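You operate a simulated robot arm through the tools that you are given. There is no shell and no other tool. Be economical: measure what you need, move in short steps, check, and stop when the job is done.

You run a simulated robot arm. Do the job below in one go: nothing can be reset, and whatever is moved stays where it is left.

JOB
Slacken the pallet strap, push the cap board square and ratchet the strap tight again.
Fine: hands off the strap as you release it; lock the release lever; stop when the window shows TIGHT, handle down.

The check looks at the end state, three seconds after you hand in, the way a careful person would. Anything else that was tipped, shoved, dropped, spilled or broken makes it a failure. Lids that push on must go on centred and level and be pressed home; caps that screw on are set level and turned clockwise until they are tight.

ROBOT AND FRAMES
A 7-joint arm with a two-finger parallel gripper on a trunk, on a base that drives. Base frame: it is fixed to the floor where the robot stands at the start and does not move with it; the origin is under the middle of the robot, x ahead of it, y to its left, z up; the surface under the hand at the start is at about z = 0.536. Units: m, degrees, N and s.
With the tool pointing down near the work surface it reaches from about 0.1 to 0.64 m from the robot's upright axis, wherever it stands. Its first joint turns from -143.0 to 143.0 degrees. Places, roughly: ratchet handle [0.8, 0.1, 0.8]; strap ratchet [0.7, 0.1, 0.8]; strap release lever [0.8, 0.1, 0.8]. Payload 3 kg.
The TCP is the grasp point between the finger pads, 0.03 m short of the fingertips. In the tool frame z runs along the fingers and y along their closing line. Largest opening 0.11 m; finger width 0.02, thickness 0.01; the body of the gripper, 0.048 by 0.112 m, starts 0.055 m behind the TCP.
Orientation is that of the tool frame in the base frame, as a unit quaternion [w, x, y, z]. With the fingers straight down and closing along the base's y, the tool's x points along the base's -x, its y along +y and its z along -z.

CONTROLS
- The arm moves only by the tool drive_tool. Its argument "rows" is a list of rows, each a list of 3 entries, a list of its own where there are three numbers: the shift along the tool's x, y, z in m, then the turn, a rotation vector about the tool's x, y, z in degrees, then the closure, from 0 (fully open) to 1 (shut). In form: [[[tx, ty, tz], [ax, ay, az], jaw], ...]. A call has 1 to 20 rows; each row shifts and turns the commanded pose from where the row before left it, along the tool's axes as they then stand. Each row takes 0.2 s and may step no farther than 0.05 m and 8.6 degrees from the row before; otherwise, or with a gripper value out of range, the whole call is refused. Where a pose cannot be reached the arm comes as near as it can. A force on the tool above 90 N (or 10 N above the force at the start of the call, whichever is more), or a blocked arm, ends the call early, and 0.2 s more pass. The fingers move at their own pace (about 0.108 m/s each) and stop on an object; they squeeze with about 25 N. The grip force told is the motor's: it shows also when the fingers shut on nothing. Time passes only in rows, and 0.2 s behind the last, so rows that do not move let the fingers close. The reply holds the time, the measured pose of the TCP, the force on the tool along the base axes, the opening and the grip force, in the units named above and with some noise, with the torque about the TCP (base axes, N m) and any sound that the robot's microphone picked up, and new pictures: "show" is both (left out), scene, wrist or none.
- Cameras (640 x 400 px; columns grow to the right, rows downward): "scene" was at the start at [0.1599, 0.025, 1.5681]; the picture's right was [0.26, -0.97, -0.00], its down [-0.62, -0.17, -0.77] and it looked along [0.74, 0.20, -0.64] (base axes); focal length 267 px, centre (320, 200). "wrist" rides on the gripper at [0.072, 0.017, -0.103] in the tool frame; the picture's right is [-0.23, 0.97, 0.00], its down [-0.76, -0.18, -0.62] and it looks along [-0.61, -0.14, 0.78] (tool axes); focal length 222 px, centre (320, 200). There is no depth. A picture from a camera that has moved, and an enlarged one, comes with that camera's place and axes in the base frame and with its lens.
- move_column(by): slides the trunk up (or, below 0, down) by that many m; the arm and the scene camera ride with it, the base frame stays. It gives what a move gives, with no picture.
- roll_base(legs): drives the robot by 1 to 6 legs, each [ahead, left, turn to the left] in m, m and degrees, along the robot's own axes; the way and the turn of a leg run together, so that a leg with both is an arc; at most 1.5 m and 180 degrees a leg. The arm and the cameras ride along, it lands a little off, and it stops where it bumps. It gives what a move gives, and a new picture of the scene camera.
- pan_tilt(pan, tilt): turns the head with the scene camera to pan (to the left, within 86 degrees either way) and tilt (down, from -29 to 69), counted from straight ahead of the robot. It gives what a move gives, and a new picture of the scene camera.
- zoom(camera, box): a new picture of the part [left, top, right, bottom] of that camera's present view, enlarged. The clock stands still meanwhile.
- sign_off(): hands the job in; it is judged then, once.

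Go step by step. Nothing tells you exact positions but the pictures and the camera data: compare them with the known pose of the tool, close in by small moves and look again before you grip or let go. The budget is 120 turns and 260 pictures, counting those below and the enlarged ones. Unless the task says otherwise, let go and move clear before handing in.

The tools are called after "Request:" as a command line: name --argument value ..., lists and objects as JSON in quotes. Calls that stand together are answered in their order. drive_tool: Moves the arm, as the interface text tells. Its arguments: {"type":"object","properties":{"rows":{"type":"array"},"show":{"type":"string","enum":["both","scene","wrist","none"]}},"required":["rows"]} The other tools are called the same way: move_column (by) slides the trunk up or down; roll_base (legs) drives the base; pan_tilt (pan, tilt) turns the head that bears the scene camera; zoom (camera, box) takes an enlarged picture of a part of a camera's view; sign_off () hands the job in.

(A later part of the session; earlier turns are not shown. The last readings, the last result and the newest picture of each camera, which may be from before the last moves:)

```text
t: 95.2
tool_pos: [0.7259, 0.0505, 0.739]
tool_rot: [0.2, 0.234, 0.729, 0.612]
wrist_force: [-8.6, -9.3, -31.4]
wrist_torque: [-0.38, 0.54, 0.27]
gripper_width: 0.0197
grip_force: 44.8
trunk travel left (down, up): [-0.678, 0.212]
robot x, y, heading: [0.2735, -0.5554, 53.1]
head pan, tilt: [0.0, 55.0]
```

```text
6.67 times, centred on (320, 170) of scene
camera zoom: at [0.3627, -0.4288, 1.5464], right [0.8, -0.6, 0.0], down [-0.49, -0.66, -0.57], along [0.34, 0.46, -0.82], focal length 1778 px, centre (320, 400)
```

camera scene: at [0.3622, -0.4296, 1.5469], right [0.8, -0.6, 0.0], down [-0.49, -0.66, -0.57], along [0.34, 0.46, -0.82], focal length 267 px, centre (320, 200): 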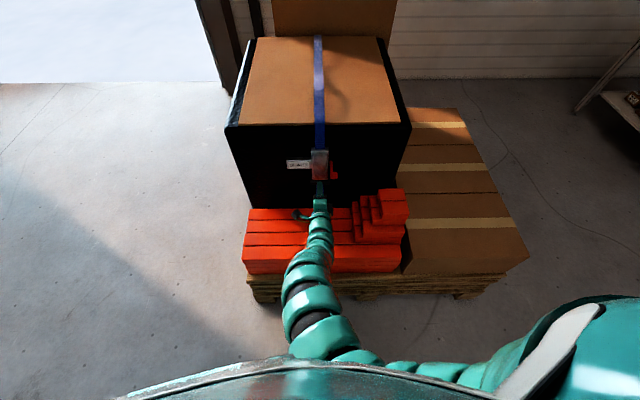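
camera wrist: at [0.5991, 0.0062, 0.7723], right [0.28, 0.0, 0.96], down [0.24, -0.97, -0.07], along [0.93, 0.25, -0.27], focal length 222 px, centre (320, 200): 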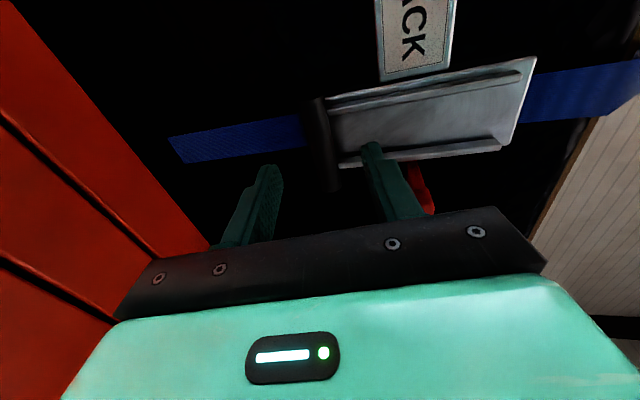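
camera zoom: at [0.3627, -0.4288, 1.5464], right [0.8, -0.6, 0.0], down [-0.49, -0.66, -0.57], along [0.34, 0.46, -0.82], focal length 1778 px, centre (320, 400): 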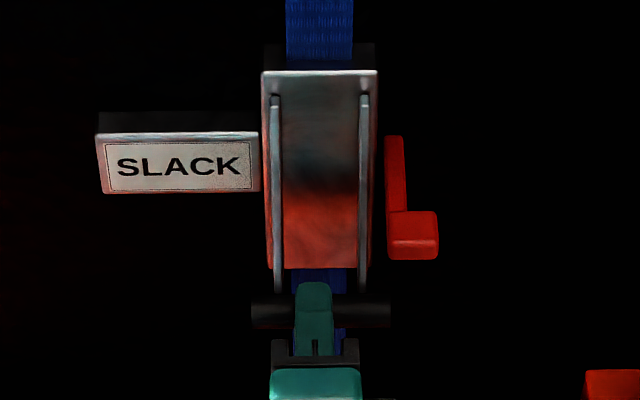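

The handle hinges near the top of the plate (z≈0.857). Continue along that arc to about 50°.

Request:
drive_tool --rows '[[[0, 0.0018, -0.0126], [0, 0, 0], 0.97], [[0, 0.0018, -0.0126], [0, 0, 0], 0.97], [[0, 0.0047, -0.01], [0, 0, 0], 0.97], [[0, 0.0048, -0.01], [0, 0, 0], 0.97], [[0, 0.0064, -0.009], [0, 0, 0], 0.97], [[0, 0.0064, -0.009], [0, 0, 0], 0.97], [[0, 0, 0], [0, 0, 0], 0.97]]' --show "none"

Request:
zoom --camera "wrist" --box '[160, 20, 480, 220]'

Request:
zoom --camera "scene" --box '[272, 140, 368, 200]'

```text
t: 96.8
tool_pos: [0.6904, 0.0043, 0.7786]
tool_rot: [0.201, 0.236, 0.727, 0.613]
wrist_force: [-26.6, -39.4, -41.6]
wrist_torque: [-1.25, 1.04, -0.36]
gripper_width: 0.0192
grip_force: 44.8
trunk travel left (down, up): [-0.678, 0.212]
robot x, y, heading: [0.2751, -0.5544, 52.9]
head pan, tilt: [0.0, 55.0]
```

```text
2.00 times, centred on (320, 120) of wrist
camera zoom: at [0.5722, -0.0331, 0.8126], right [0.28, 0.0, 0.96], down [0.24, -0.97, -0.07], along [0.93, 0.25, -0.27], focal length 444 px, centre (320, 360)
```

zoom: 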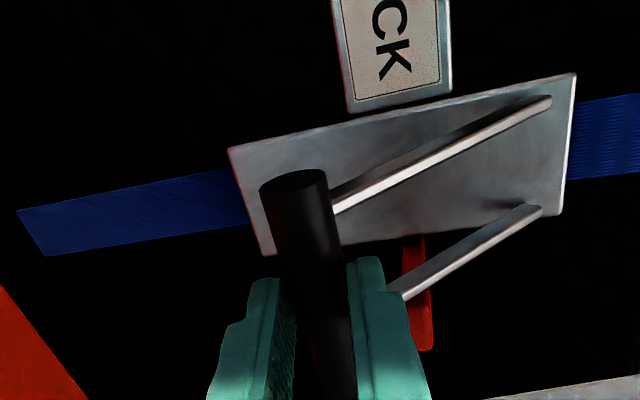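

```text
6.67 times, centred on (320, 170) of scene
camera zoom: at [0.3613, -0.4314, 1.547], right [0.8, -0.6, 0.0], down [-0.49, -0.65, -0.57], along [0.34, 0.46, -0.82], focal length 1778 px, centre (320, 400)
```

zoom: 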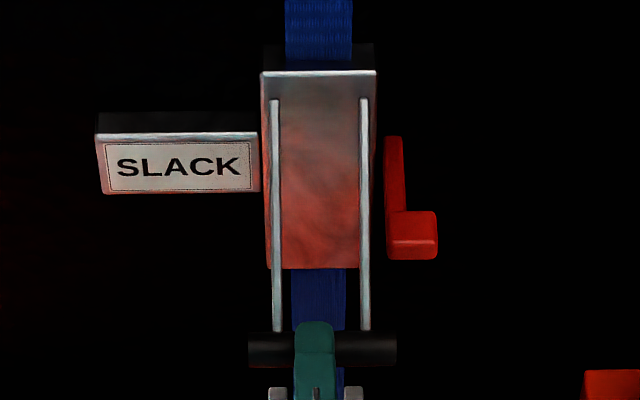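

Force is radial, so the radius is nearer 0.14 m (pivot z≈0.87). Continue to about 80° on the corrected arc.

Request:
drive_tool --rows '[[[0, 0.0075, -0.0119], [0, 0, 0], 0.97], [[0, 0.0101, -0.0119], [0, 0, 0], 0.97], [[0, 0.0102, -0.0071], [0, 0, 0], 0.97], [[0, 0.0103, -0.0071], [0, 0, 0], 0.97], [[0, 0.0112, -0.0051], [0, 0, 0], 0.97], [[0, 0.0112, -0.0051], [0, 0, 0], 0.97], [[0, 0, 0], [0, 0, 0], 0.97]]' --show "none"

Request:
zoom --camera "wrist" --box '[160, 20, 480, 220]'

Request:
zoom --camera "scene" --box '[272, 140, 368, 200]'

```text
t: 98.4
tool_pos: [0.6643, 0.0024, 0.7935]
tool_rot: [0.198, 0.232, 0.727, 0.615]
wrist_force: [-0.4, 0.0, 0.0]
wrist_torque: [0.01, 0.01, 0.04]
gripper_width: 0.0031
grip_force: 0.1
out of reach, approached as far as the arm can: row 2, 3, 4, 5, 6
trunk travel left (down, up): [-0.678, 0.212]
robot x, y, heading: [0.2717, -0.5531, 53.2]
head pan, tilt: [0.0, 55.0]
```

```text
2.00 times, centred on (320, 120) of wrist
camera zoom: at [0.5459, -0.0347, 0.8275], right [0.28, 0.0, 0.96], down [0.25, -0.97, -0.07], along [0.93, 0.26, -0.27], focal length 444 px, centre (320, 360)
```

zoom: 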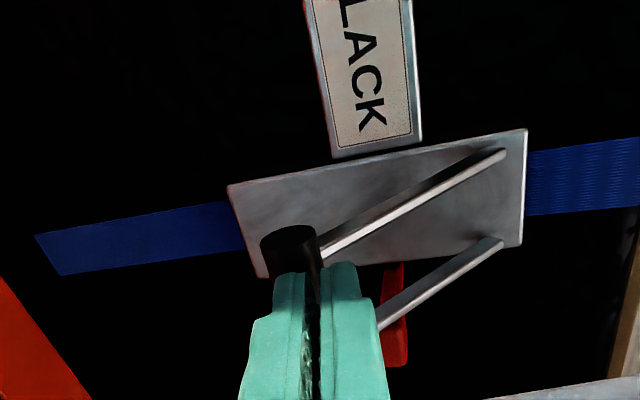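

```text
6.67 times, centred on (320, 170) of scene
camera zoom: at [0.3596, -0.4302, 1.5467], right [0.8, -0.6, 0.0], down [-0.49, -0.66, -0.57], along [0.34, 0.46, -0.82], focal length 1778 px, centre (320, 400)
```

zoom: 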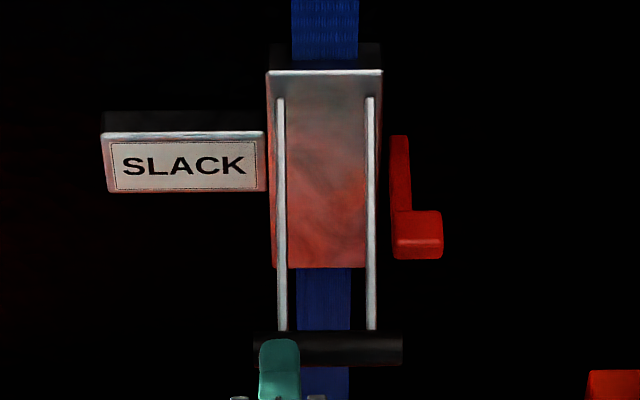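

The hand slipped off at the inner reach limit; the handle stays at ~48°. I'll roll the base back 4 cm, then lift the bar from below with closed fingers.

Request:
roll_base --legs '[[-0.04, 0, 0]]'

Request:
drive_tool --rows '[[[-0.01, -0.02, 0], [0, 0, 0], 1], [[-0.01, -0.025, 0], [0, 0, 0], 1], [[0, 0, 0], [0, 0, 0], 1]]' --show "wrist"

Request:
zoom --camera "wrist" --box '[160, 20, 480, 220]'

```text
t: 99.3
tool_pos: [0.6458, -0.0312, 0.796]
tool_rot: [0.201, 0.235, 0.726, 0.615]
wrist_force: [-0.1, 0.3, -0.1]
wrist_torque: [0.01, 0.02, -0.01]
gripper_width: 0.0032
grip_force: 0.1
trunk travel left (down, up): [-0.678, 0.212]
robot x, y, heading: [0.2482, -0.5904, 53.0]
head pan, tilt: [0.0, 55.0]
camera scene: at [0.3361, -0.4647, 1.5473], right [0.8, -0.6, 0.0], down [-0.49, -0.65, -0.57], along [0.35, 0.46, -0.82], focal length 267 px, centre (320, 200)
```

scene: 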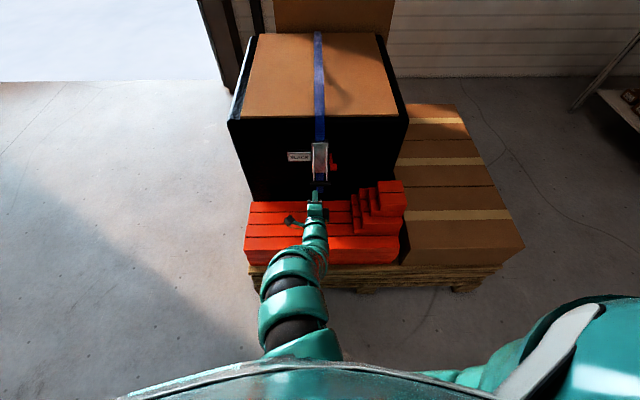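

```text
t: 100.1
tool_pos: [0.6595, -0.0498, 0.7514]
tool_rot: [0.201, 0.235, 0.726, 0.615]
wrist_force: [-0.1, -1.0, 0.0]
wrist_torque: [0.0, 0.0, 0.02]
gripper_width: 0.0
grip_force: 25.4
trunk travel left (down, up): [-0.678, 0.212]
robot x, y, heading: [0.2468, -0.5847, 52.8]
head pan, tilt: [0.0, 55.0]
camera wrist: at [0.5409, -0.0871, 0.7852], right [0.28, 0.0, 0.96], down [0.24, -0.97, -0.07], along [0.93, 0.25, -0.27], focal length 222 px, centre (320, 200)
```

wrist: 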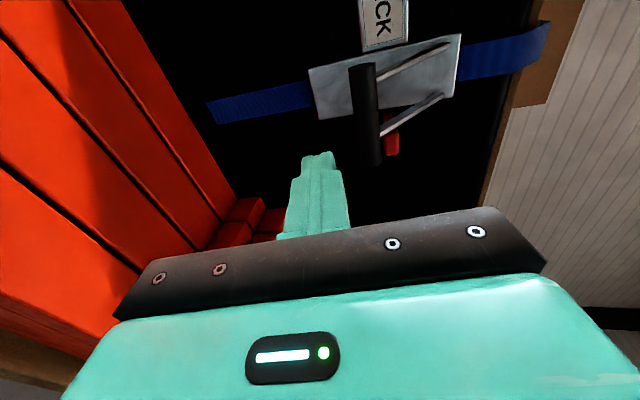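

```text
2.00 times, centred on (320, 120) of wrist
camera zoom: at [0.5409, -0.0871, 0.7852], right [0.28, 0.0, 0.96], down [0.24, -0.97, -0.07], along [0.93, 0.25, -0.27], focal length 444 px, centre (320, 360)
```

zoom: 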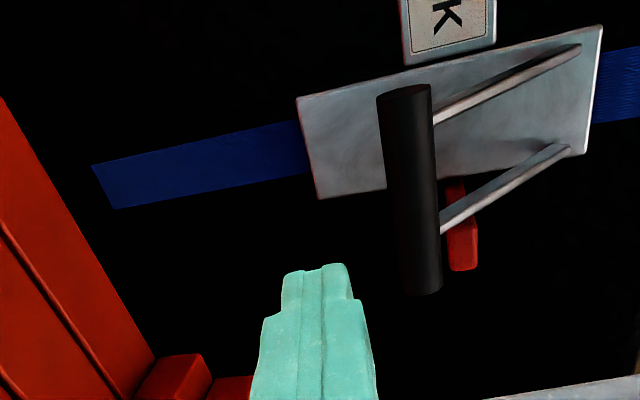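

Bar is at about forward 0.57, z 0.775. Slide the closed fingers beneath it and lift along the arc.

Request:
drive_tool --rows '[[[0.007, 0.001, 0.025], [0, 0, 0], 1], [[0, 0.002, 0.025], [0, 0, 0], 1], [[0, 0.002, 0.024], [0, 0, 0], 1], [[0, 0.0195, -0.0105], [0, 0, 0], 1], [[0, 0.0076, -0.0117], [0, 0, 0], 1], [[0, 0.0077, -0.0117], [0, 0, 0], 1], [[0, 0, 0], [0, 0, 0], 1]]' --show "none"

Request:
zoom --camera "wrist" --box '[160, 20, 480, 220]'

```text
t: 101.7
tool_pos: [0.6792, -0.0066, 0.7829]
tool_rot: [0.201, 0.235, 0.726, 0.615]
wrist_force: [-0.3, -0.2, 0.1]
wrist_torque: [0.03, 0.02, 0.03]
gripper_width: 0.0001
grip_force: 24.7
trunk travel left (down, up): [-0.678, 0.212]
robot x, y, heading: [0.2446, -0.5851, 52.9]
head pan, tilt: [0.0, 55.0]
```

```text
2.00 times, centred on (320, 120) of wrist
camera zoom: at [0.5609, -0.0442, 0.8177], right [0.28, 0.0, 0.96], down [0.24, -0.97, -0.07], along [0.93, 0.25, -0.27], focal length 444 px, centre (320, 360)
```

zoom: 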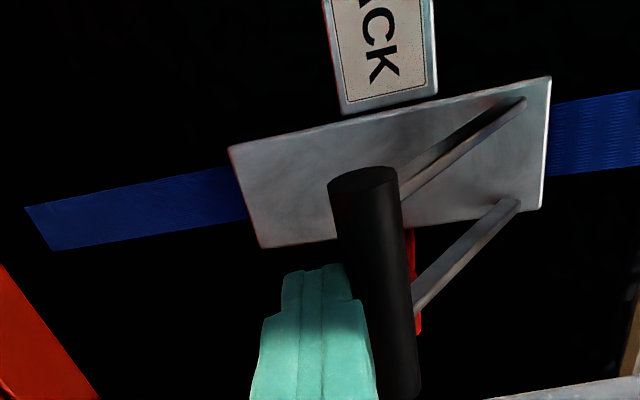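

Lifting works with little force. Continue up.

Request:
drive_tool --rows '[[[0, 0.0102, -0.0071], [0, 0, 0], 1], [[0, 0.0103, -0.0071], [0, 0, 0], 1], [[0, 0.011, -0.005], [0, 0, 0], 1], [[0, 0.011, -0.005], [0, 0, 0], 1], [[0, 0, 0], [0, 0, 0], 1]]' --show "none"

Request:
zoom --camera "wrist" --box '[160, 20, 480, 220]'

Request:
zoom --camera "scene" --box '[272, 140, 368, 200]'

```text
t: 102.9
tool_pos: [0.67, -0.0073, 0.8103]
tool_rot: [0.202, 0.236, 0.724, 0.615]
wrist_force: [0.1, -0.2, -1.5]
wrist_torque: [-0.01, -0.02, -0.01]
gripper_width: 0.0
grip_force: 25.4
out of reach, approached as far as the arm can: row 3, 4
trunk travel left (down, up): [-0.678, 0.212]
robot x, y, heading: [0.2493, -0.5874, 52.8]
head pan, tilt: [0.0, 55.0]
```

```text
2.00 times, centred on (320, 120) of wrist
camera zoom: at [0.552, -0.045, 0.844], right [0.27, -0.01, 0.96], down [0.24, -0.97, -0.07], along [0.93, 0.25, -0.26], focal length 444 px, centre (320, 360)
```

zoom: 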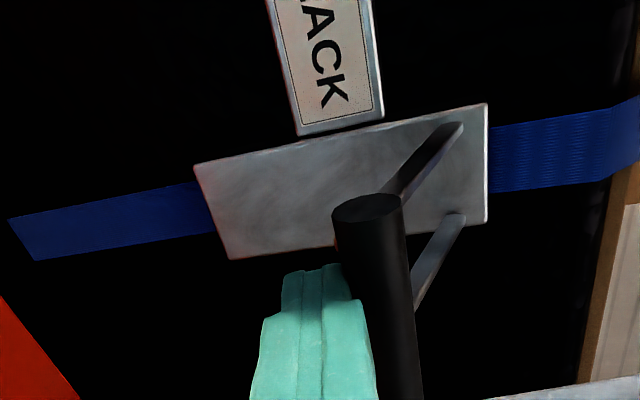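

```text
6.67 times, centred on (320, 170) of scene
camera zoom: at [0.337, -0.4628, 1.547], right [0.8, -0.6, 0.0], down [-0.49, -0.65, -0.57], along [0.34, 0.46, -0.82], focal length 1778 px, centre (320, 400)
```

zoom: 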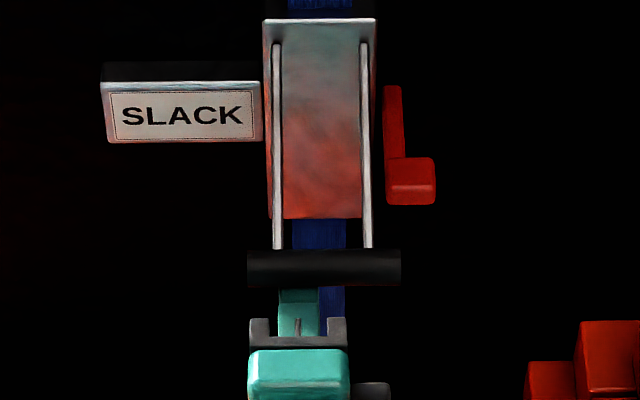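

Handle is up at ~70°. Roll back 3 cm, raise the hand above the bar for the down-stroke.

Request:
roll_base --legs '[[-0.035, 0, 0]]'

Request:
drive_tool --rows '[[[0, 0.02, -0.012], [0, 0, 0], 1], [[0, 0.025, -0.006], [0, 0, 0], 1], [[0, 0.01, 0], [0, 0, 0], 1], [[0, 0, 0], [0, 0, 0], 1]]' --show "none"

Request:
zoom --camera "wrist" --box '[160, 20, 480, 220]'

```text
t: 103.8
tool_pos: [0.6494, -0.0359, 0.8116]
tool_rot: [0.201, 0.235, 0.724, 0.616]
wrist_force: [-0.1, -0.1, 0.1]
wrist_torque: [-0.01, -0.02, -0.03]
gripper_width: 0.0
grip_force: 25.3
trunk travel left (down, up): [-0.678, 0.212]
robot x, y, heading: [0.2242, -0.6152, 53.2]
head pan, tilt: [0.0, 55.0]
camera scene: at [0.3151, -0.4923, 1.5473], right [0.8, -0.6, 0.0], down [-0.49, -0.65, -0.57], along [0.35, 0.46, -0.82], focal length 267 px, centre (320, 200)
```

scene: 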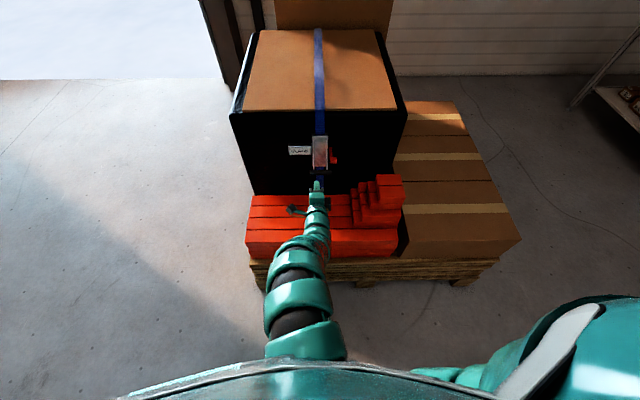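

```text
t: 104.8
tool_pos: [0.6499, -0.0156, 0.8251]
tool_rot: [0.201, 0.236, 0.725, 0.615]
wrist_force: [-0.7, -0.4, -0.2]
wrist_torque: [0.0, 0.02, 0.0]
gripper_width: 0.0001
grip_force: 25.1
out of reach, approached as far as the arm can: row 1, 2, 3
trunk travel left (down, up): [-0.678, 0.212]
robot x, y, heading: [0.2276, -0.6196, 53.1]
head pan, tilt: [0.0, 55.0]
```

```text
2.00 times, centred on (320, 120) of wrist
camera zoom: at [0.5309, -0.053, 0.8573], right [0.27, -0.01, 0.96], down [0.24, -0.97, -0.07], along [0.93, 0.25, -0.26], focal length 444 px, centre (320, 360)
```

zoom: 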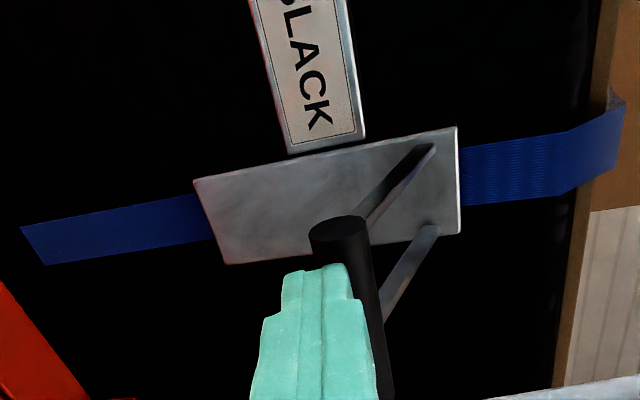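

High targets need the trunk higher. Back the hand off and raise the trunk 10 cm.

Request:
drive_tool --rows '[[[0, -0.01, -0.03], [0, 0, 0], 1], [[0, 0, -0.03], [0, 0, 0], 1], [[0, 0, 0], [0, 0, 0], 1]]' --show "none"

Request:
move_column --by 0.12

Request:
drive_tool --rows '[[[0, -0.005, 0], [0, 0, 0], 1], [[0, 0, 0], [0, 0, 0], 1]]' --show "wrist"

```text
t: 105.5
tool_pos: [0.6134, -0.0509, 0.7991]
tool_rot: [0.203, 0.235, 0.724, 0.616]
wrist_force: [-0.3, 0.8, 0.0]
wrist_torque: [0.03, 0.0, -0.04]
gripper_width: 0.0001
grip_force: 25.7
out of reach, approached as far as the arm can: row 1, 2
trunk travel left (down, up): [-0.678, 0.212]
robot x, y, heading: [0.2278, -0.6187, 52.9]
head pan, tilt: [0.0, 55.0]
```

```text
t: 107.0
tool_pos: [0.614, -0.0525, 0.9188]
tool_rot: [0.202, 0.235, 0.725, 0.615]
wrist_force: [-0.6, -0.7, 0.1]
wrist_torque: [-0.03, 0.0, 0.03]
gripper_width: 0.0
grip_force: 25.1
trunk travel left (down, up): [-0.798, 0.092]
robot x, y, heading: [0.2274, -0.6134, 53.0]
head pan, tilt: [0.0, 55.0]
```

```text
t: 107.7
tool_pos: [0.614, -0.0533, 0.915]
tool_rot: [0.201, 0.236, 0.724, 0.616]
wrist_force: [0.5, 0.3, 0.7]
wrist_torque: [0.01, -0.01, -0.04]
gripper_width: 0.0
grip_force: 24.7
trunk travel left (down, up): [-0.798, 0.092]
robot x, y, heading: [0.2248, -0.6178, 53.1]
head pan, tilt: [0.0, 55.0]
camera wrist: at [0.4953, -0.0899, 0.9478], right [0.27, -0.01, 0.96], down [0.24, -0.97, -0.07], along [0.93, 0.25, -0.26], focal length 222 px, centre (320, 200)
```

wrist: 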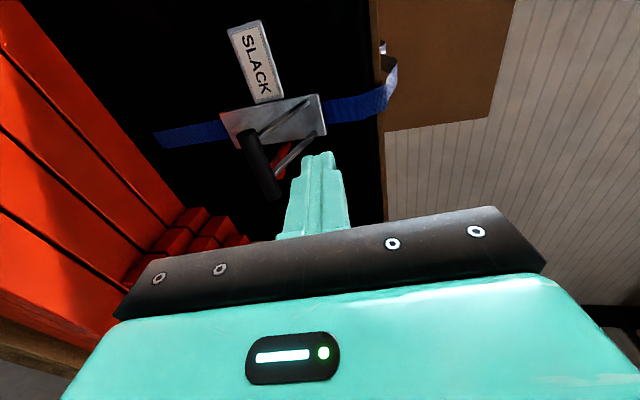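

Position closed fingers above the bar.

Request:
drive_tool --rows '[[[-0.013, 0.006, 0.035], [0, 0, 0], 1], [[-0.014, 0.006, 0.035], [0, 0, 0], 1], [[0, -0.025, 0.005], [0, 0, 0], 1], [[0, -0.022, 0.004], [0, 0, 0], 1], [[0, 0, 0], [0, 0, 0], 1]]' --show "none"

Request:
zoom --camera "wrist" --box '[160, 20, 480, 220]'

Request:
zoom --camera "scene" --box '[272, 150, 368, 210]'

```text
t: 108.8
tool_pos: [0.6782, -0.0107, 0.8663]
tool_rot: [0.202, 0.235, 0.725, 0.615]
wrist_force: [0.2, 0.5, -0.9]
wrist_torque: [0.02, 0.01, 0.02]
gripper_width: 0.0
grip_force: 24.7
trunk travel left (down, up): [-0.798, 0.092]
robot x, y, heading: [0.2293, -0.6151, 53.1]
head pan, tilt: [0.0, 55.0]
```

```text
2.00 times, centred on (320, 120) of wrist
camera zoom: at [0.5596, -0.048, 0.8999], right [0.27, -0.01, 0.96], down [0.24, -0.97, -0.07], along [0.93, 0.25, -0.26], focal length 444 px, centre (320, 360)
```

zoom: 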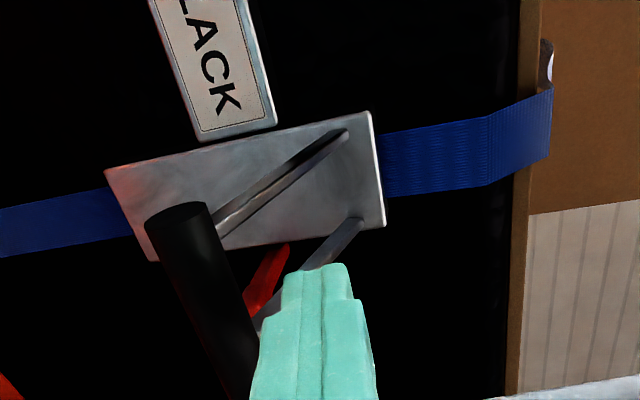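

```text
6.67 times, centred on (320, 180) of scene
camera zoom: at [0.316, -0.4907, 1.6671], right [0.8, -0.6, 0.0], down [-0.49, -0.65, -0.57], along [0.34, 0.46, -0.82], focal length 1778 px, centre (320, 333)
```

zoom: 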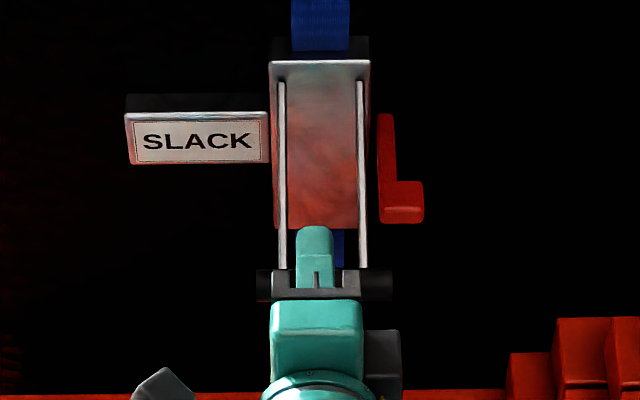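

Fingers sit over the bar between the rails. Push it down along the arc.

Request:
drive_tool --rows '[[[0, -0.0214, 0.0052], [0, 0, 0], 1], [[0, -0.0193, 0.015], [0, 0, 0], 1], [[0, -0.0192, 0.015], [0, 0, 0], 1], [[0, -0.0146, 0.0177], [0, 0, 0], 1], [[0, -0.0109, 0.0201], [0, 0, 0], 1], [[0, 0, 0], [0, 0, 0], 1]]' --show "none"

Request:
zoom --camera "wrist" --box '[160, 20, 480, 220]'

Request:
zoom --camera "scene" --box '[272, 150, 368, 210]'

```text
t: 110.2
tool_pos: [0.6867, 0.0055, 0.8142]
tool_rot: [0.201, 0.234, 0.725, 0.616]
wrist_force: [0.5, -0.2, -0.4]
wrist_torque: [0.0, 0.0, 0.01]
gripper_width: 0.0
grip_force: 24.5
out of reach, approached as far as the arm can: row 3, 4, 5
trunk travel left (down, up): [-0.798, 0.092]
robot x, y, heading: [0.2296, -0.6129, 53.3]
head pan, tilt: [0.0, 55.0]
```

```text
2.00 times, centred on (320, 120) of wrist
camera zoom: at [0.5684, -0.0328, 0.8471], right [0.27, -0.01, 0.96], down [0.24, -0.97, -0.07], along [0.93, 0.25, -0.26], focal length 444 px, centre (320, 360)
```

zoom: 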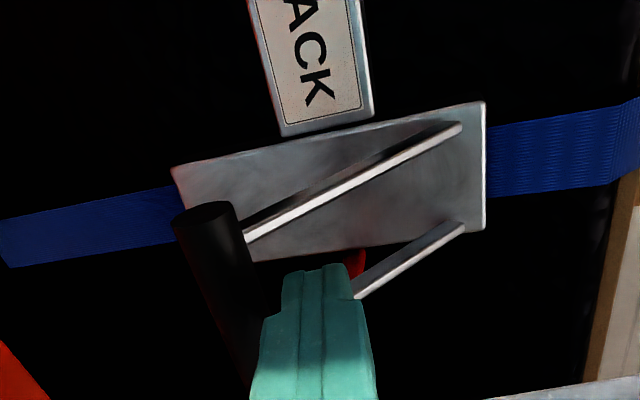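

```text
6.67 times, centred on (320, 180) of scene
camera zoom: at [0.316, -0.4905, 1.6671], right [0.8, -0.6, 0.0], down [-0.49, -0.65, -0.57], along [0.35, 0.46, -0.82], focal length 1778 px, centre (320, 333)
```

zoom: 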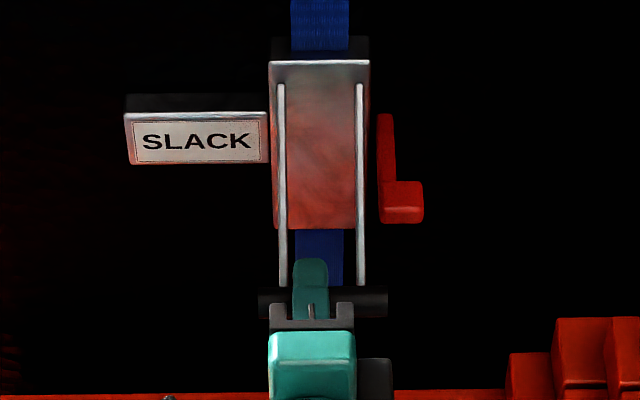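

This rolled posture has too little reach. I'll back off and unroll the hand (closing sideways again), which had good range, and then hold the bar by its two ends.

Request:
drive_tool --rows '[[[0, 0.01, -0.03], [0, 0, 0], 1], [[0, 0.02, -0.03], [0, 0, 0], 1], [[0, 0, 0], [0, 0, -8], 1], [[0, 0, 0], [0, 0, -8], 1], [[0, 0, 0], [0, 0, -8], 1], [[0, 0, 0], [0, 0, -8], 1], [[0, 0, 0], [0, 0, -8], 1], [[0, 0, 0], [0, 0, -8], 1], [[0, 0, 0], [0, 0, -8], 1], [[0, 0, 0], [0, 0, -8], 1], [[0, 0, 0], [0, 0, -8], 1], [[0, 0, 0], [0, 0, -8], 1], [[0, 0, 0], [0, 0, -8], 1], [[0, 0, 0], [0, 0, -8], 1], [[0, 0, 0], [0, 0, 0], 1]]' --show "scene"

```text
t: 113.5
tool_pos: [0.6545, -0.038, 0.8521]
tool_rot: [0.584, -0.358, 0.672, 0.282]
wrist_force: [0.0, -0.1, 0.1]
wrist_torque: [0.06, -0.02, 0.03]
gripper_width: 0.0
grip_force: 25.4
out of reach, approached as far as the arm can: row 14
trunk travel left (down, up): [-0.798, 0.092]
robot x, y, heading: [0.2268, -0.6137, 52.9]
head pan, tilt: [0.0, 55.0]
camera scene: at [0.3165, -0.4905, 1.667], right [0.8, -0.6, 0.0], down [-0.49, -0.65, -0.57], along [0.34, 0.46, -0.82], focal length 267 px, centre (320, 200)
```

scene: 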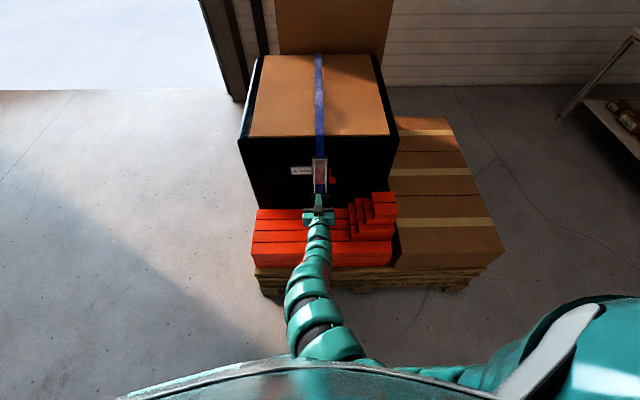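

Unrolled. Roll the base forward 7 cm with the hand pulled back, then tilt the fingers ~25° down to push the bar.

Request:
drive_tool --rows '[[[0, 0, -0.03], [0, 6, 0], 1], [[0, 0, -0.02], [0, 7, 0], 1], [[0, 0, 0], [0, 7, 0], 1], [[0, 0, 0], [0, 0, 0], 1]]' --show "none"

Request:
roll_base --legs '[[0.08, 0, 0]]'

Request:
move_column --by 0.08

Request:
drive_tool --rows '[[[0, 0, 0], [0, 0, 0], 1]]' --show "wrist"

```text
t: 114.5
tool_pos: [0.6272, -0.0696, 0.8479]
tool_rot: [0.458, -0.4, 0.764, 0.216]
wrist_force: [-0.3, -0.3, -0.1]
wrist_torque: [-0.01, 0.05, 0.04]
gripper_width: 0.0001
grip_force: 25.1
out of reach, approached as far as the arm can: row 3
trunk travel left (down, up): [-0.798, 0.092]
robot x, y, heading: [0.2265, -0.616, 52.9]
head pan, tilt: [0.0, 55.0]
```

```text
t: 115.5
tool_pos: [0.6764, -0.0036, 0.847]
tool_rot: [0.457, -0.4, 0.764, 0.215]
wrist_force: [-1.1, 0.2, 0.4]
wrist_torque: [-0.01, 0.0, -0.03]
gripper_width: 0.0
grip_force: 24.5
trunk travel left (down, up): [-0.798, 0.092]
robot x, y, heading: [0.2766, -0.5486, 53.1]
head pan, tilt: [0.0, 55.0]
camera scene: at [0.3664, -0.4243, 1.6669], right [0.8, -0.6, 0.0], down [-0.49, -0.65, -0.57], along [0.34, 0.46, -0.82], focal length 267 px, centre (320, 200)
```

scene: 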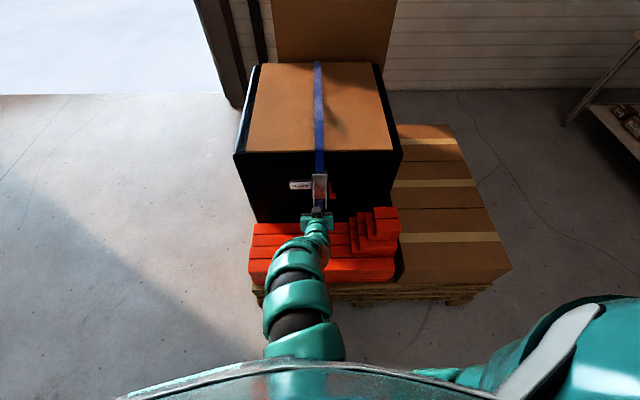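

```text
t: 116.7
tool_pos: [0.6752, -0.005, 0.9288]
tool_rot: [0.459, -0.399, 0.764, 0.216]
wrist_force: [-0.2, -0.8, -0.6]
wrist_torque: [0.01, 0.01, -0.05]
gripper_width: 0.0
grip_force: 24.5
trunk travel left (down, up): [-0.878, 0.012]
robot x, y, heading: [0.2763, -0.5497, 52.9]
head pan, tilt: [0.0, 55.0]
```

```text
t: 117.1
tool_pos: [0.6762, -0.0046, 0.9281]
tool_rot: [0.459, -0.4, 0.763, 0.216]
wrist_force: [-0.4, 0.1, 0.2]
wrist_torque: [-0.02, -0.01, 0.02]
gripper_width: 0.0
grip_force: 24.7
trunk travel left (down, up): [-0.878, 0.012]
robot x, y, heading: [0.2742, -0.546, 53.0]
head pan, tilt: [0.0, 55.0]
camera wrist: at [0.5877, -0.0961, 0.9149], right [-0.73, 0.66, 0.16], down [0.01, -0.22, 0.97], along [0.68, 0.71, 0.15], focal length 222 px, centre (320, 200)
```

wrist: 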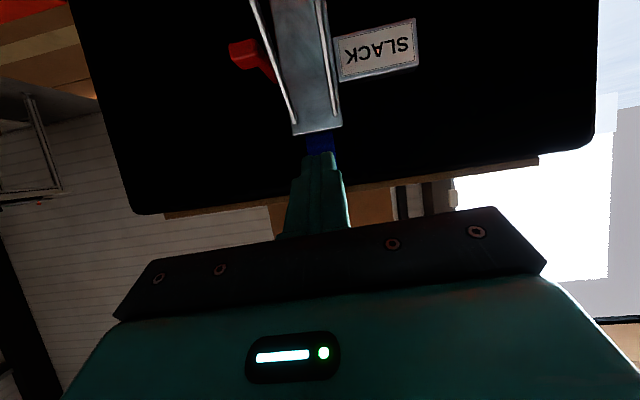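

Hand is now above the bar in front of the ratchet. Descend to just outside the bar.

Request:
drive_tool --rows '[[[0.0373, -0.003, 0.0172], [0, 0, 0], 1], [[0.0373, -0.003, 0.0172], [0, 0, 0], 1], [[0.0373, 0, 0.0172], [0, 0, 0], 1], [[0, 0, 0], [0, 0, 0], 1]]' --show "wrist"

```text
t: 118.1
tool_pos: [0.6817, -0.0173, 0.8161]
tool_rot: [0.458, -0.4, 0.764, 0.217]
wrist_force: [0.4, -0.6, -0.2]
wrist_torque: [0.01, 0.01, 0.05]
gripper_width: 0.0002
grip_force: 25.0
out of reach, approached as far as the arm can: row 3
trunk travel left (down, up): [-0.878, 0.012]
robot x, y, heading: [0.2766, -0.5474, 52.9]
head pan, tilt: [0.0, 55.0]
camera wrist: at [0.5931, -0.1097, 0.8026], right [-0.73, 0.66, 0.16], down [0.01, -0.22, 0.97], along [0.68, 0.71, 0.15], focal length 222 px, centre (320, 200)
```

wrist: 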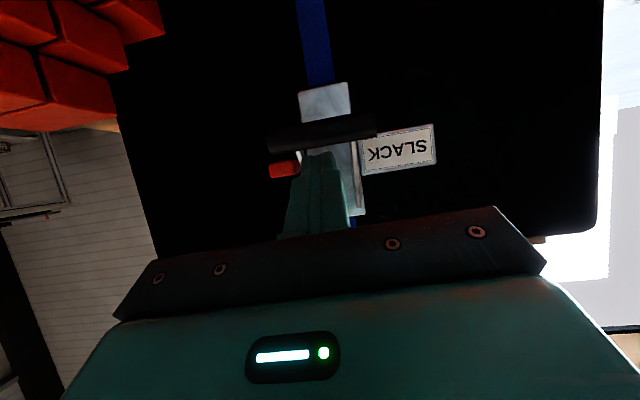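

Bar is right in front of the tips. Push forward-down along the arc.

Request:
drive_tool --rows '[[[0.004, 0.003, 0.019], [0, 0, 0], 1], [[0.004, 0.002, 0.019], [0, 0, 0], 1], [[0.0037, 0, 0.018], [0, 0, 0], 1], [[-0.0008, 0, 0.0125], [0, 0, 0], 1], [[-0.0008, 0, 0.0125], [0, 0, 0], 1], [[0, 0, 0], [0, 0, 0], 1]]' --show "wrist"

Request:
zoom --camera "scene" --box '[272, 160, 368, 220]'

```text
t: 119.5
tool_pos: [0.6807, -0.0169, 0.8168]
tool_rot: [0.459, -0.4, 0.763, 0.216]
wrist_force: [0.5, 0.4, -0.3]
wrist_torque: [-0.02, 0.04, 0.01]
gripper_width: 0.0004
grip_force: 25.1
out of reach, approached as far as the arm can: row 1, 2, 3, 4, 5
trunk travel left (down, up): [-0.878, 0.012]
robot x, y, heading: [0.2772, -0.5538, 53.2]
head pan, tilt: [0.0, 55.0]
camera wrist: at [0.5918, -0.1091, 0.803], right [-0.73, 0.66, 0.16], down [0.01, -0.22, 0.97], along [0.68, 0.71, 0.15], focal length 222 px, centre (320, 200)
```

wrist: 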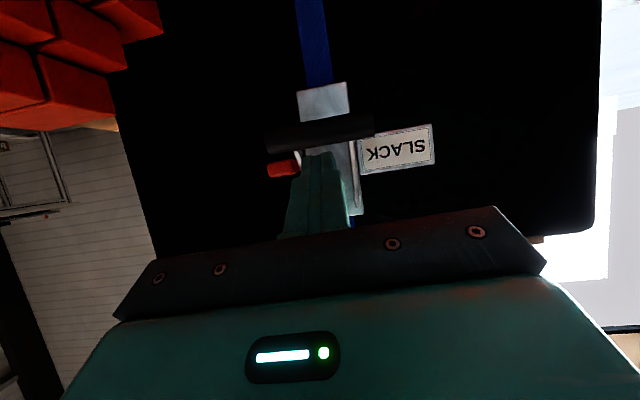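

```text
6.67 times, centred on (320, 190) of scene
camera zoom: at [0.3655, -0.4258, 1.747], right [0.8, -0.6, 0.0], down [-0.49, -0.65, -0.57], along [0.35, 0.46, -0.82], focal length 1778 px, centre (320, 267)
```

zoom: 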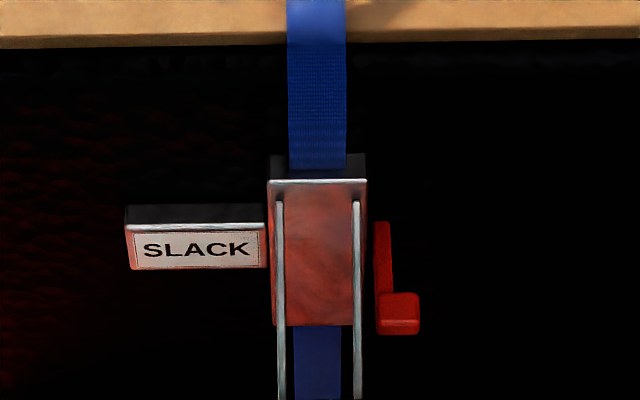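

The arm is locally stuck at a joint limit in this configuration. Try lowering the tilt (fingers more downward) while moving.

Request:
drive_tool --rows '[[[-0.02, 0, -0.01], [0, 0, 0], 1], [[-0.02, 0, -0.01], [0, 6, 0], 1], [[0, 0, 0], [0, 7, 0], 1], [[0, 0, 0], [0, 7, 0], 1], [[0, 0, 0], [0, 0, 0], 1]]' --show "none"

Request:
drive_tool --rows '[[[0, 0, 0.015], [0, 0, 0], 1], [[0, 0, 0.015], [0, 0, 0], 1], [[0, 0, 0], [0, 0, 0], 1]]' --show "scene"

```text
t: 120.7
tool_pos: [0.6827, -0.0164, 0.8611]
tool_rot: [0.319, -0.431, 0.832, 0.142]
wrist_force: [0.3, -0.3, 0.9]
wrist_torque: [0.01, 0.02, 0.0]
gripper_width: 0.0001
grip_force: 25.0
trunk travel left (down, up): [-0.878, 0.012]
robot x, y, heading: [0.2775, -0.5513, 52.9]
head pan, tilt: [0.0, 55.0]
```

```text
t: 121.5
tool_pos: [0.6921, -0.001, 0.8383]
tool_rot: [0.32, -0.431, 0.832, 0.142]
wrist_force: [-0.7, -0.2, 0.0]
wrist_torque: [-0.02, -0.02, -0.02]
gripper_width: 0.0001
grip_force: 24.8
trunk travel left (down, up): [-0.878, 0.012]
robot x, y, heading: [0.2765, -0.5539, 53.1]
head pan, tilt: [0.0, 55.0]
camera scene: at [0.3651, -0.4261, 1.7471], right [0.8, -0.6, 0.0], down [-0.49, -0.65, -0.57], along [0.35, 0.46, -0.82], focal length 267 px, centre (320, 200)
```

scene: 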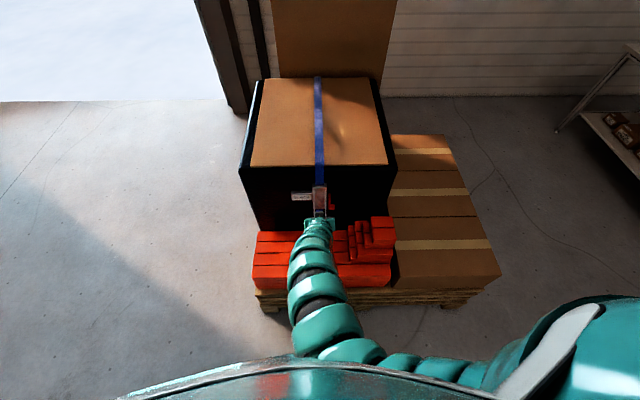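

This tilt works. Shift slightly left (to keep the palm clear of the red knob) and push the bar down.

Request:
drive_tool --rows '[[[0.01, 0.01, 0.015], [0, 0, 0], 1], [[0.0095, 0.01, 0.0157], [0, 0, 0], 1], [[-0.0018, 0, 0.0177], [0, 0, 0], 1], [[-0.0018, 0, 0.0178], [0, 0, 0], 1], [[0, 0, 0], [0, 0, 0], 1]]' --show "none"

Request:
zoom --camera "wrist" --box '[160, 20, 480, 220]'

```text
t: 122.7
tool_pos: [0.693, 0.0315, 0.7832]
tool_rot: [0.319, -0.432, 0.831, 0.144]
wrist_force: [0.1, 0.5, 0.2]
wrist_torque: [-0.04, -0.02, 0.01]
gripper_width: 0.0003
grip_force: 25.1
out of reach, approached as far as the arm can: row 4
trunk travel left (down, up): [-0.878, 0.012]
robot x, y, heading: [0.27, -0.5484, 52.9]
head pan, tilt: [0.0, 55.0]
```

```text
2.00 times, centred on (320, 120) of wrist
camera zoom: at [0.6053, -0.057, 0.8136], right [-0.69, 0.71, 0.11], down [0.21, 0.05, 0.98], along [0.69, 0.7, -0.19], focal length 444 px, centre (320, 360)
```

zoom: 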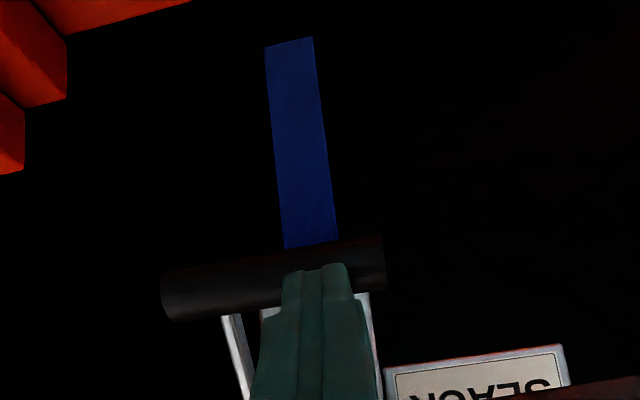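

That's the outer reach limit; draw the hand back 7 cm and roll the base forward 7 cm to the earlier good distance.

Request:
drive_tool --rows '[[[0.025, 0, -0.022], [0, 0, 0], 1], [[0.028, 0, -0.025], [0, 0, 0], 1], [[0, 0, 0], [0, 0, 0], 1]]' --show "none"

Request:
roll_base --legs '[[0.07, 0, 0]]'

Request:
drive_tool --rows '[[[0, 0, 0], [0, 0, 0], 1]]' --show "wrist"

```text
t: 123.5
tool_pos: [0.6515, -0.0252, 0.7853]
tool_rot: [0.318, -0.432, 0.832, 0.143]
wrist_force: [0.7, 0.8, 0.5]
wrist_torque: [0.0, 0.0, -0.01]
gripper_width: 0.0002
grip_force: 24.5
trunk travel left (down, up): [-0.878, 0.012]
robot x, y, heading: [0.2777, -0.5515, 52.8]
head pan, tilt: [0.0, 55.0]
```

```text
t: 124.5
tool_pos: [0.6953, 0.031, 0.7831]
tool_rot: [0.319, -0.431, 0.832, 0.142]
wrist_force: [0.4, -0.5, 0.0]
wrist_torque: [0.01, 0.01, -0.01]
gripper_width: 0.0
grip_force: 25.2
trunk travel left (down, up): [-0.878, 0.012]
robot x, y, heading: [0.3168, -0.4939, 53.0]
head pan, tilt: [0.0, 55.0]
camera scene: at [0.4097, -0.368, 1.7468], right [0.8, -0.6, 0.0], down [-0.49, -0.65, -0.57], along [0.34, 0.46, -0.82], focal length 267 px, centre (320, 200)
```

scene: 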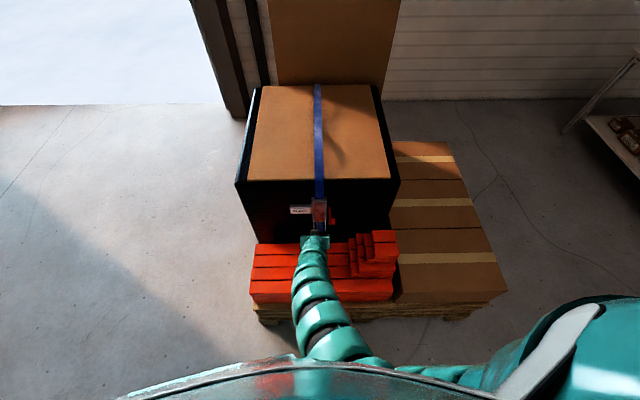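

```text
t: 124.9
tool_pos: [0.6958, 0.0305, 0.7844]
tool_rot: [0.319, -0.431, 0.832, 0.143]
wrist_force: [0.4, 0.5, -0.1]
wrist_torque: [-0.01, -0.01, 0.02]
gripper_width: 0.0
grip_force: 24.7
trunk travel left (down, up): [-0.878, 0.012]
robot x, y, heading: [0.319, -0.4954, 53.0]
head pan, tilt: [0.0, 55.0]
camera wrist: at [0.6067, -0.0575, 0.8148], right [-0.69, 0.71, 0.11], down [0.21, 0.05, 0.98], along [0.69, 0.7, -0.19], focal length 222 px, centre (320, 200)
```

wrist: 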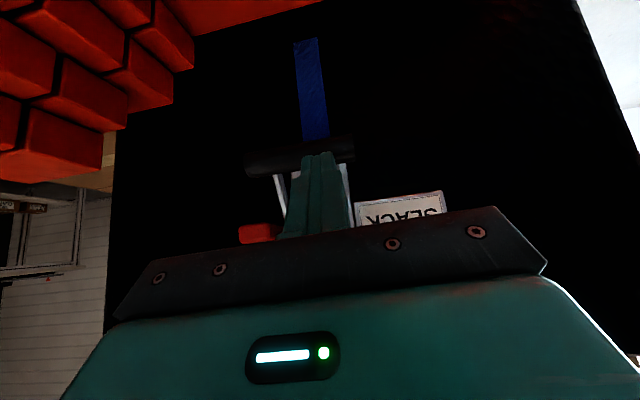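

Request:
drive_tool --rows '[[[0.0016, 0.003, 0.0079], [0, 0, 0], 1], [[-0.0051, 0, 0.0114], [0, 0, 0], 1], [[-0.0051, 0, 0.0113], [0, 0, 0], 1], [[-0.007, 0, 0.0102], [0, 0, 0], 1], [[-0.007, 0, 0.0102], [0, 0, 0], 1], [[0, 0, 0], [0, 0, 0], 1]]' --show "wrist"

Request:
zoom --camera "wrist" --box '[160, 40, 480, 240]'

```text
t: 126.3
tool_pos: [0.7189, 0.0724, 0.7614]
tool_rot: [0.319, -0.433, 0.83, 0.144]
wrist_force: [0.3, -0.1, 0.2]
wrist_torque: [0.01, 0.03, -0.01]
gripper_width: 0.0
grip_force: 25.1
trunk travel left (down, up): [-0.878, 0.012]
robot x, y, heading: [0.3191, -0.4924, 52.8]
head pan, tilt: [0.0, 55.0]
camera wrist: at [0.6313, -0.0169, 0.7918], right [-0.69, 0.71, 0.11], down [0.21, 0.05, 0.98], along [0.69, 0.7, -0.19], focal length 222 px, centre (320, 200)
```

wrist: 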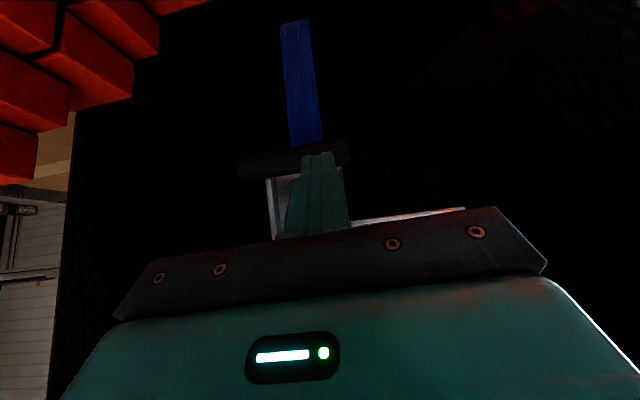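

```text
2.00 times, centred on (320, 140) of wrist
camera zoom: at [0.6313, -0.0169, 0.7918], right [-0.69, 0.71, 0.11], down [0.21, 0.05, 0.98], along [0.69, 0.7, -0.19], focal length 444 px, centre (320, 320)
```

zoom: 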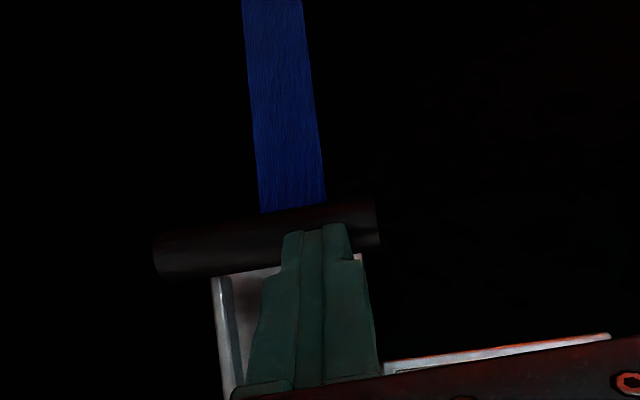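

Request:
drive_tool --rows '[[[-0.005, 0, 0.006], [0, 0, 0], 1], [[-0.005, 0, 0.006], [0, 0, 0], 1], [[0, 0, 0], [0, 0, 0], 1]]' --show "none"

Request:
drive_tool --rows '[[[0.02, 0, -0.02], [0, 0, 0], 1], [[0.02, 0, -0.02], [0, 0, 0], 1], [[0.0, 0, -0.02], [0, 0, 0], 0.6], [[0.0, 0, 0], [0, 0, 0], 0.4]]' --show "none"

Request:
zoom --camera "wrist" --box '[200, 50, 520, 250]'

```text
t: 127.1
tool_pos: [0.7199, 0.071, 0.7615]
tool_rot: [0.319, -0.431, 0.832, 0.143]
wrist_force: [0.9, -0.3, 0.1]
wrist_torque: [0.02, 0.01, 0.0]
gripper_width: 0.0
grip_force: 25.2
out of reach, approached as far as the arm can: row 1, 2
trunk travel left (down, up): [-0.878, 0.012]
robot x, y, heading: [0.3205, -0.4922, 52.9]
head pan, tilt: [0.0, 55.0]
```

```text
t: 128.1
tool_pos: [0.6788, 0.0162, 0.7781]
tool_rot: [0.319, -0.431, 0.832, 0.143]
wrist_force: [0.4, 0.3, -1.2]
wrist_torque: [-0.02, -0.01, 0.01]
gripper_width: 0.0661
grip_force: 0.0
trunk travel left (down, up): [-0.878, 0.012]
robot x, y, heading: [0.3188, -0.4951, 53.2]
head pan, tilt: [0.0, 55.0]
```

```text
2.00 times, centred on (360, 150) of wrist
camera zoom: at [0.5913, -0.0718, 0.8089], right [-0.69, 0.71, 0.11], down [0.21, 0.05, 0.98], along [0.69, 0.7, -0.19], focal length 444 px, centre (240, 300)
```

zoom: 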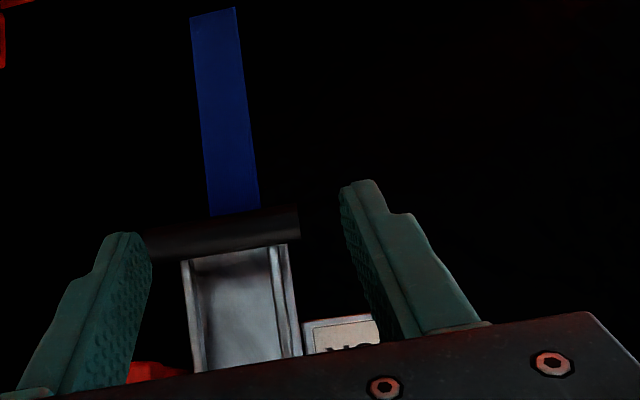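

Request:
zoom --camera "scene" --box '[272, 185, 368, 245]'

Request:
zoom --camera "scene" --box '[220, 80, 412, 200]'

```text
6.67 times, centred on (320, 215) of scene
camera zoom: at [0.4099, -0.3695, 1.7469], right [0.8, -0.6, 0.0], down [-0.49, -0.65, -0.57], along [0.34, 0.46, -0.82], focal length 1778 px, centre (320, 100)
```

zoom: 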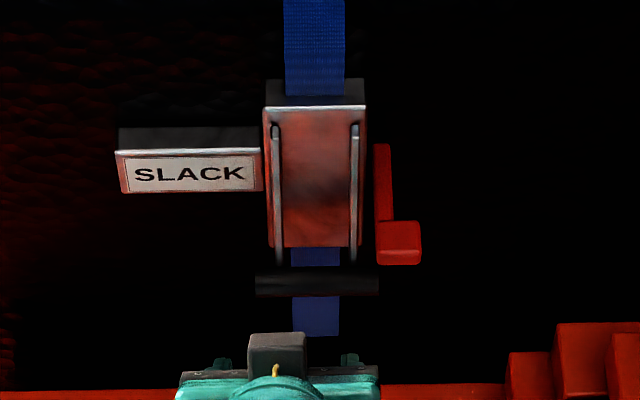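

```text
3.33 times, centred on (316, 140) of scene
camera zoom: at [0.4099, -0.3695, 1.7469], right [0.8, -0.6, 0.0], down [-0.49, -0.65, -0.57], along [0.34, 0.46, -0.82], focal length 889 px, centre (333, 400)
```

zoom: 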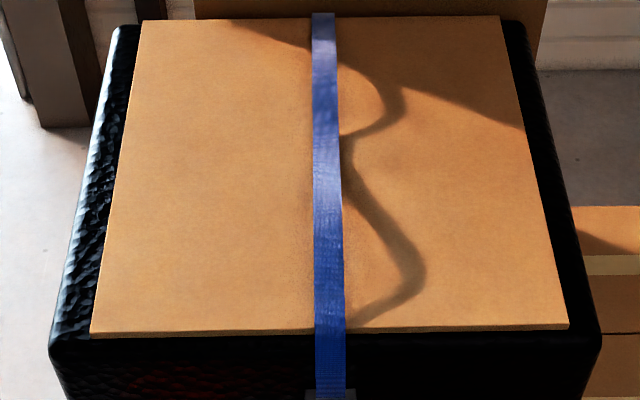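

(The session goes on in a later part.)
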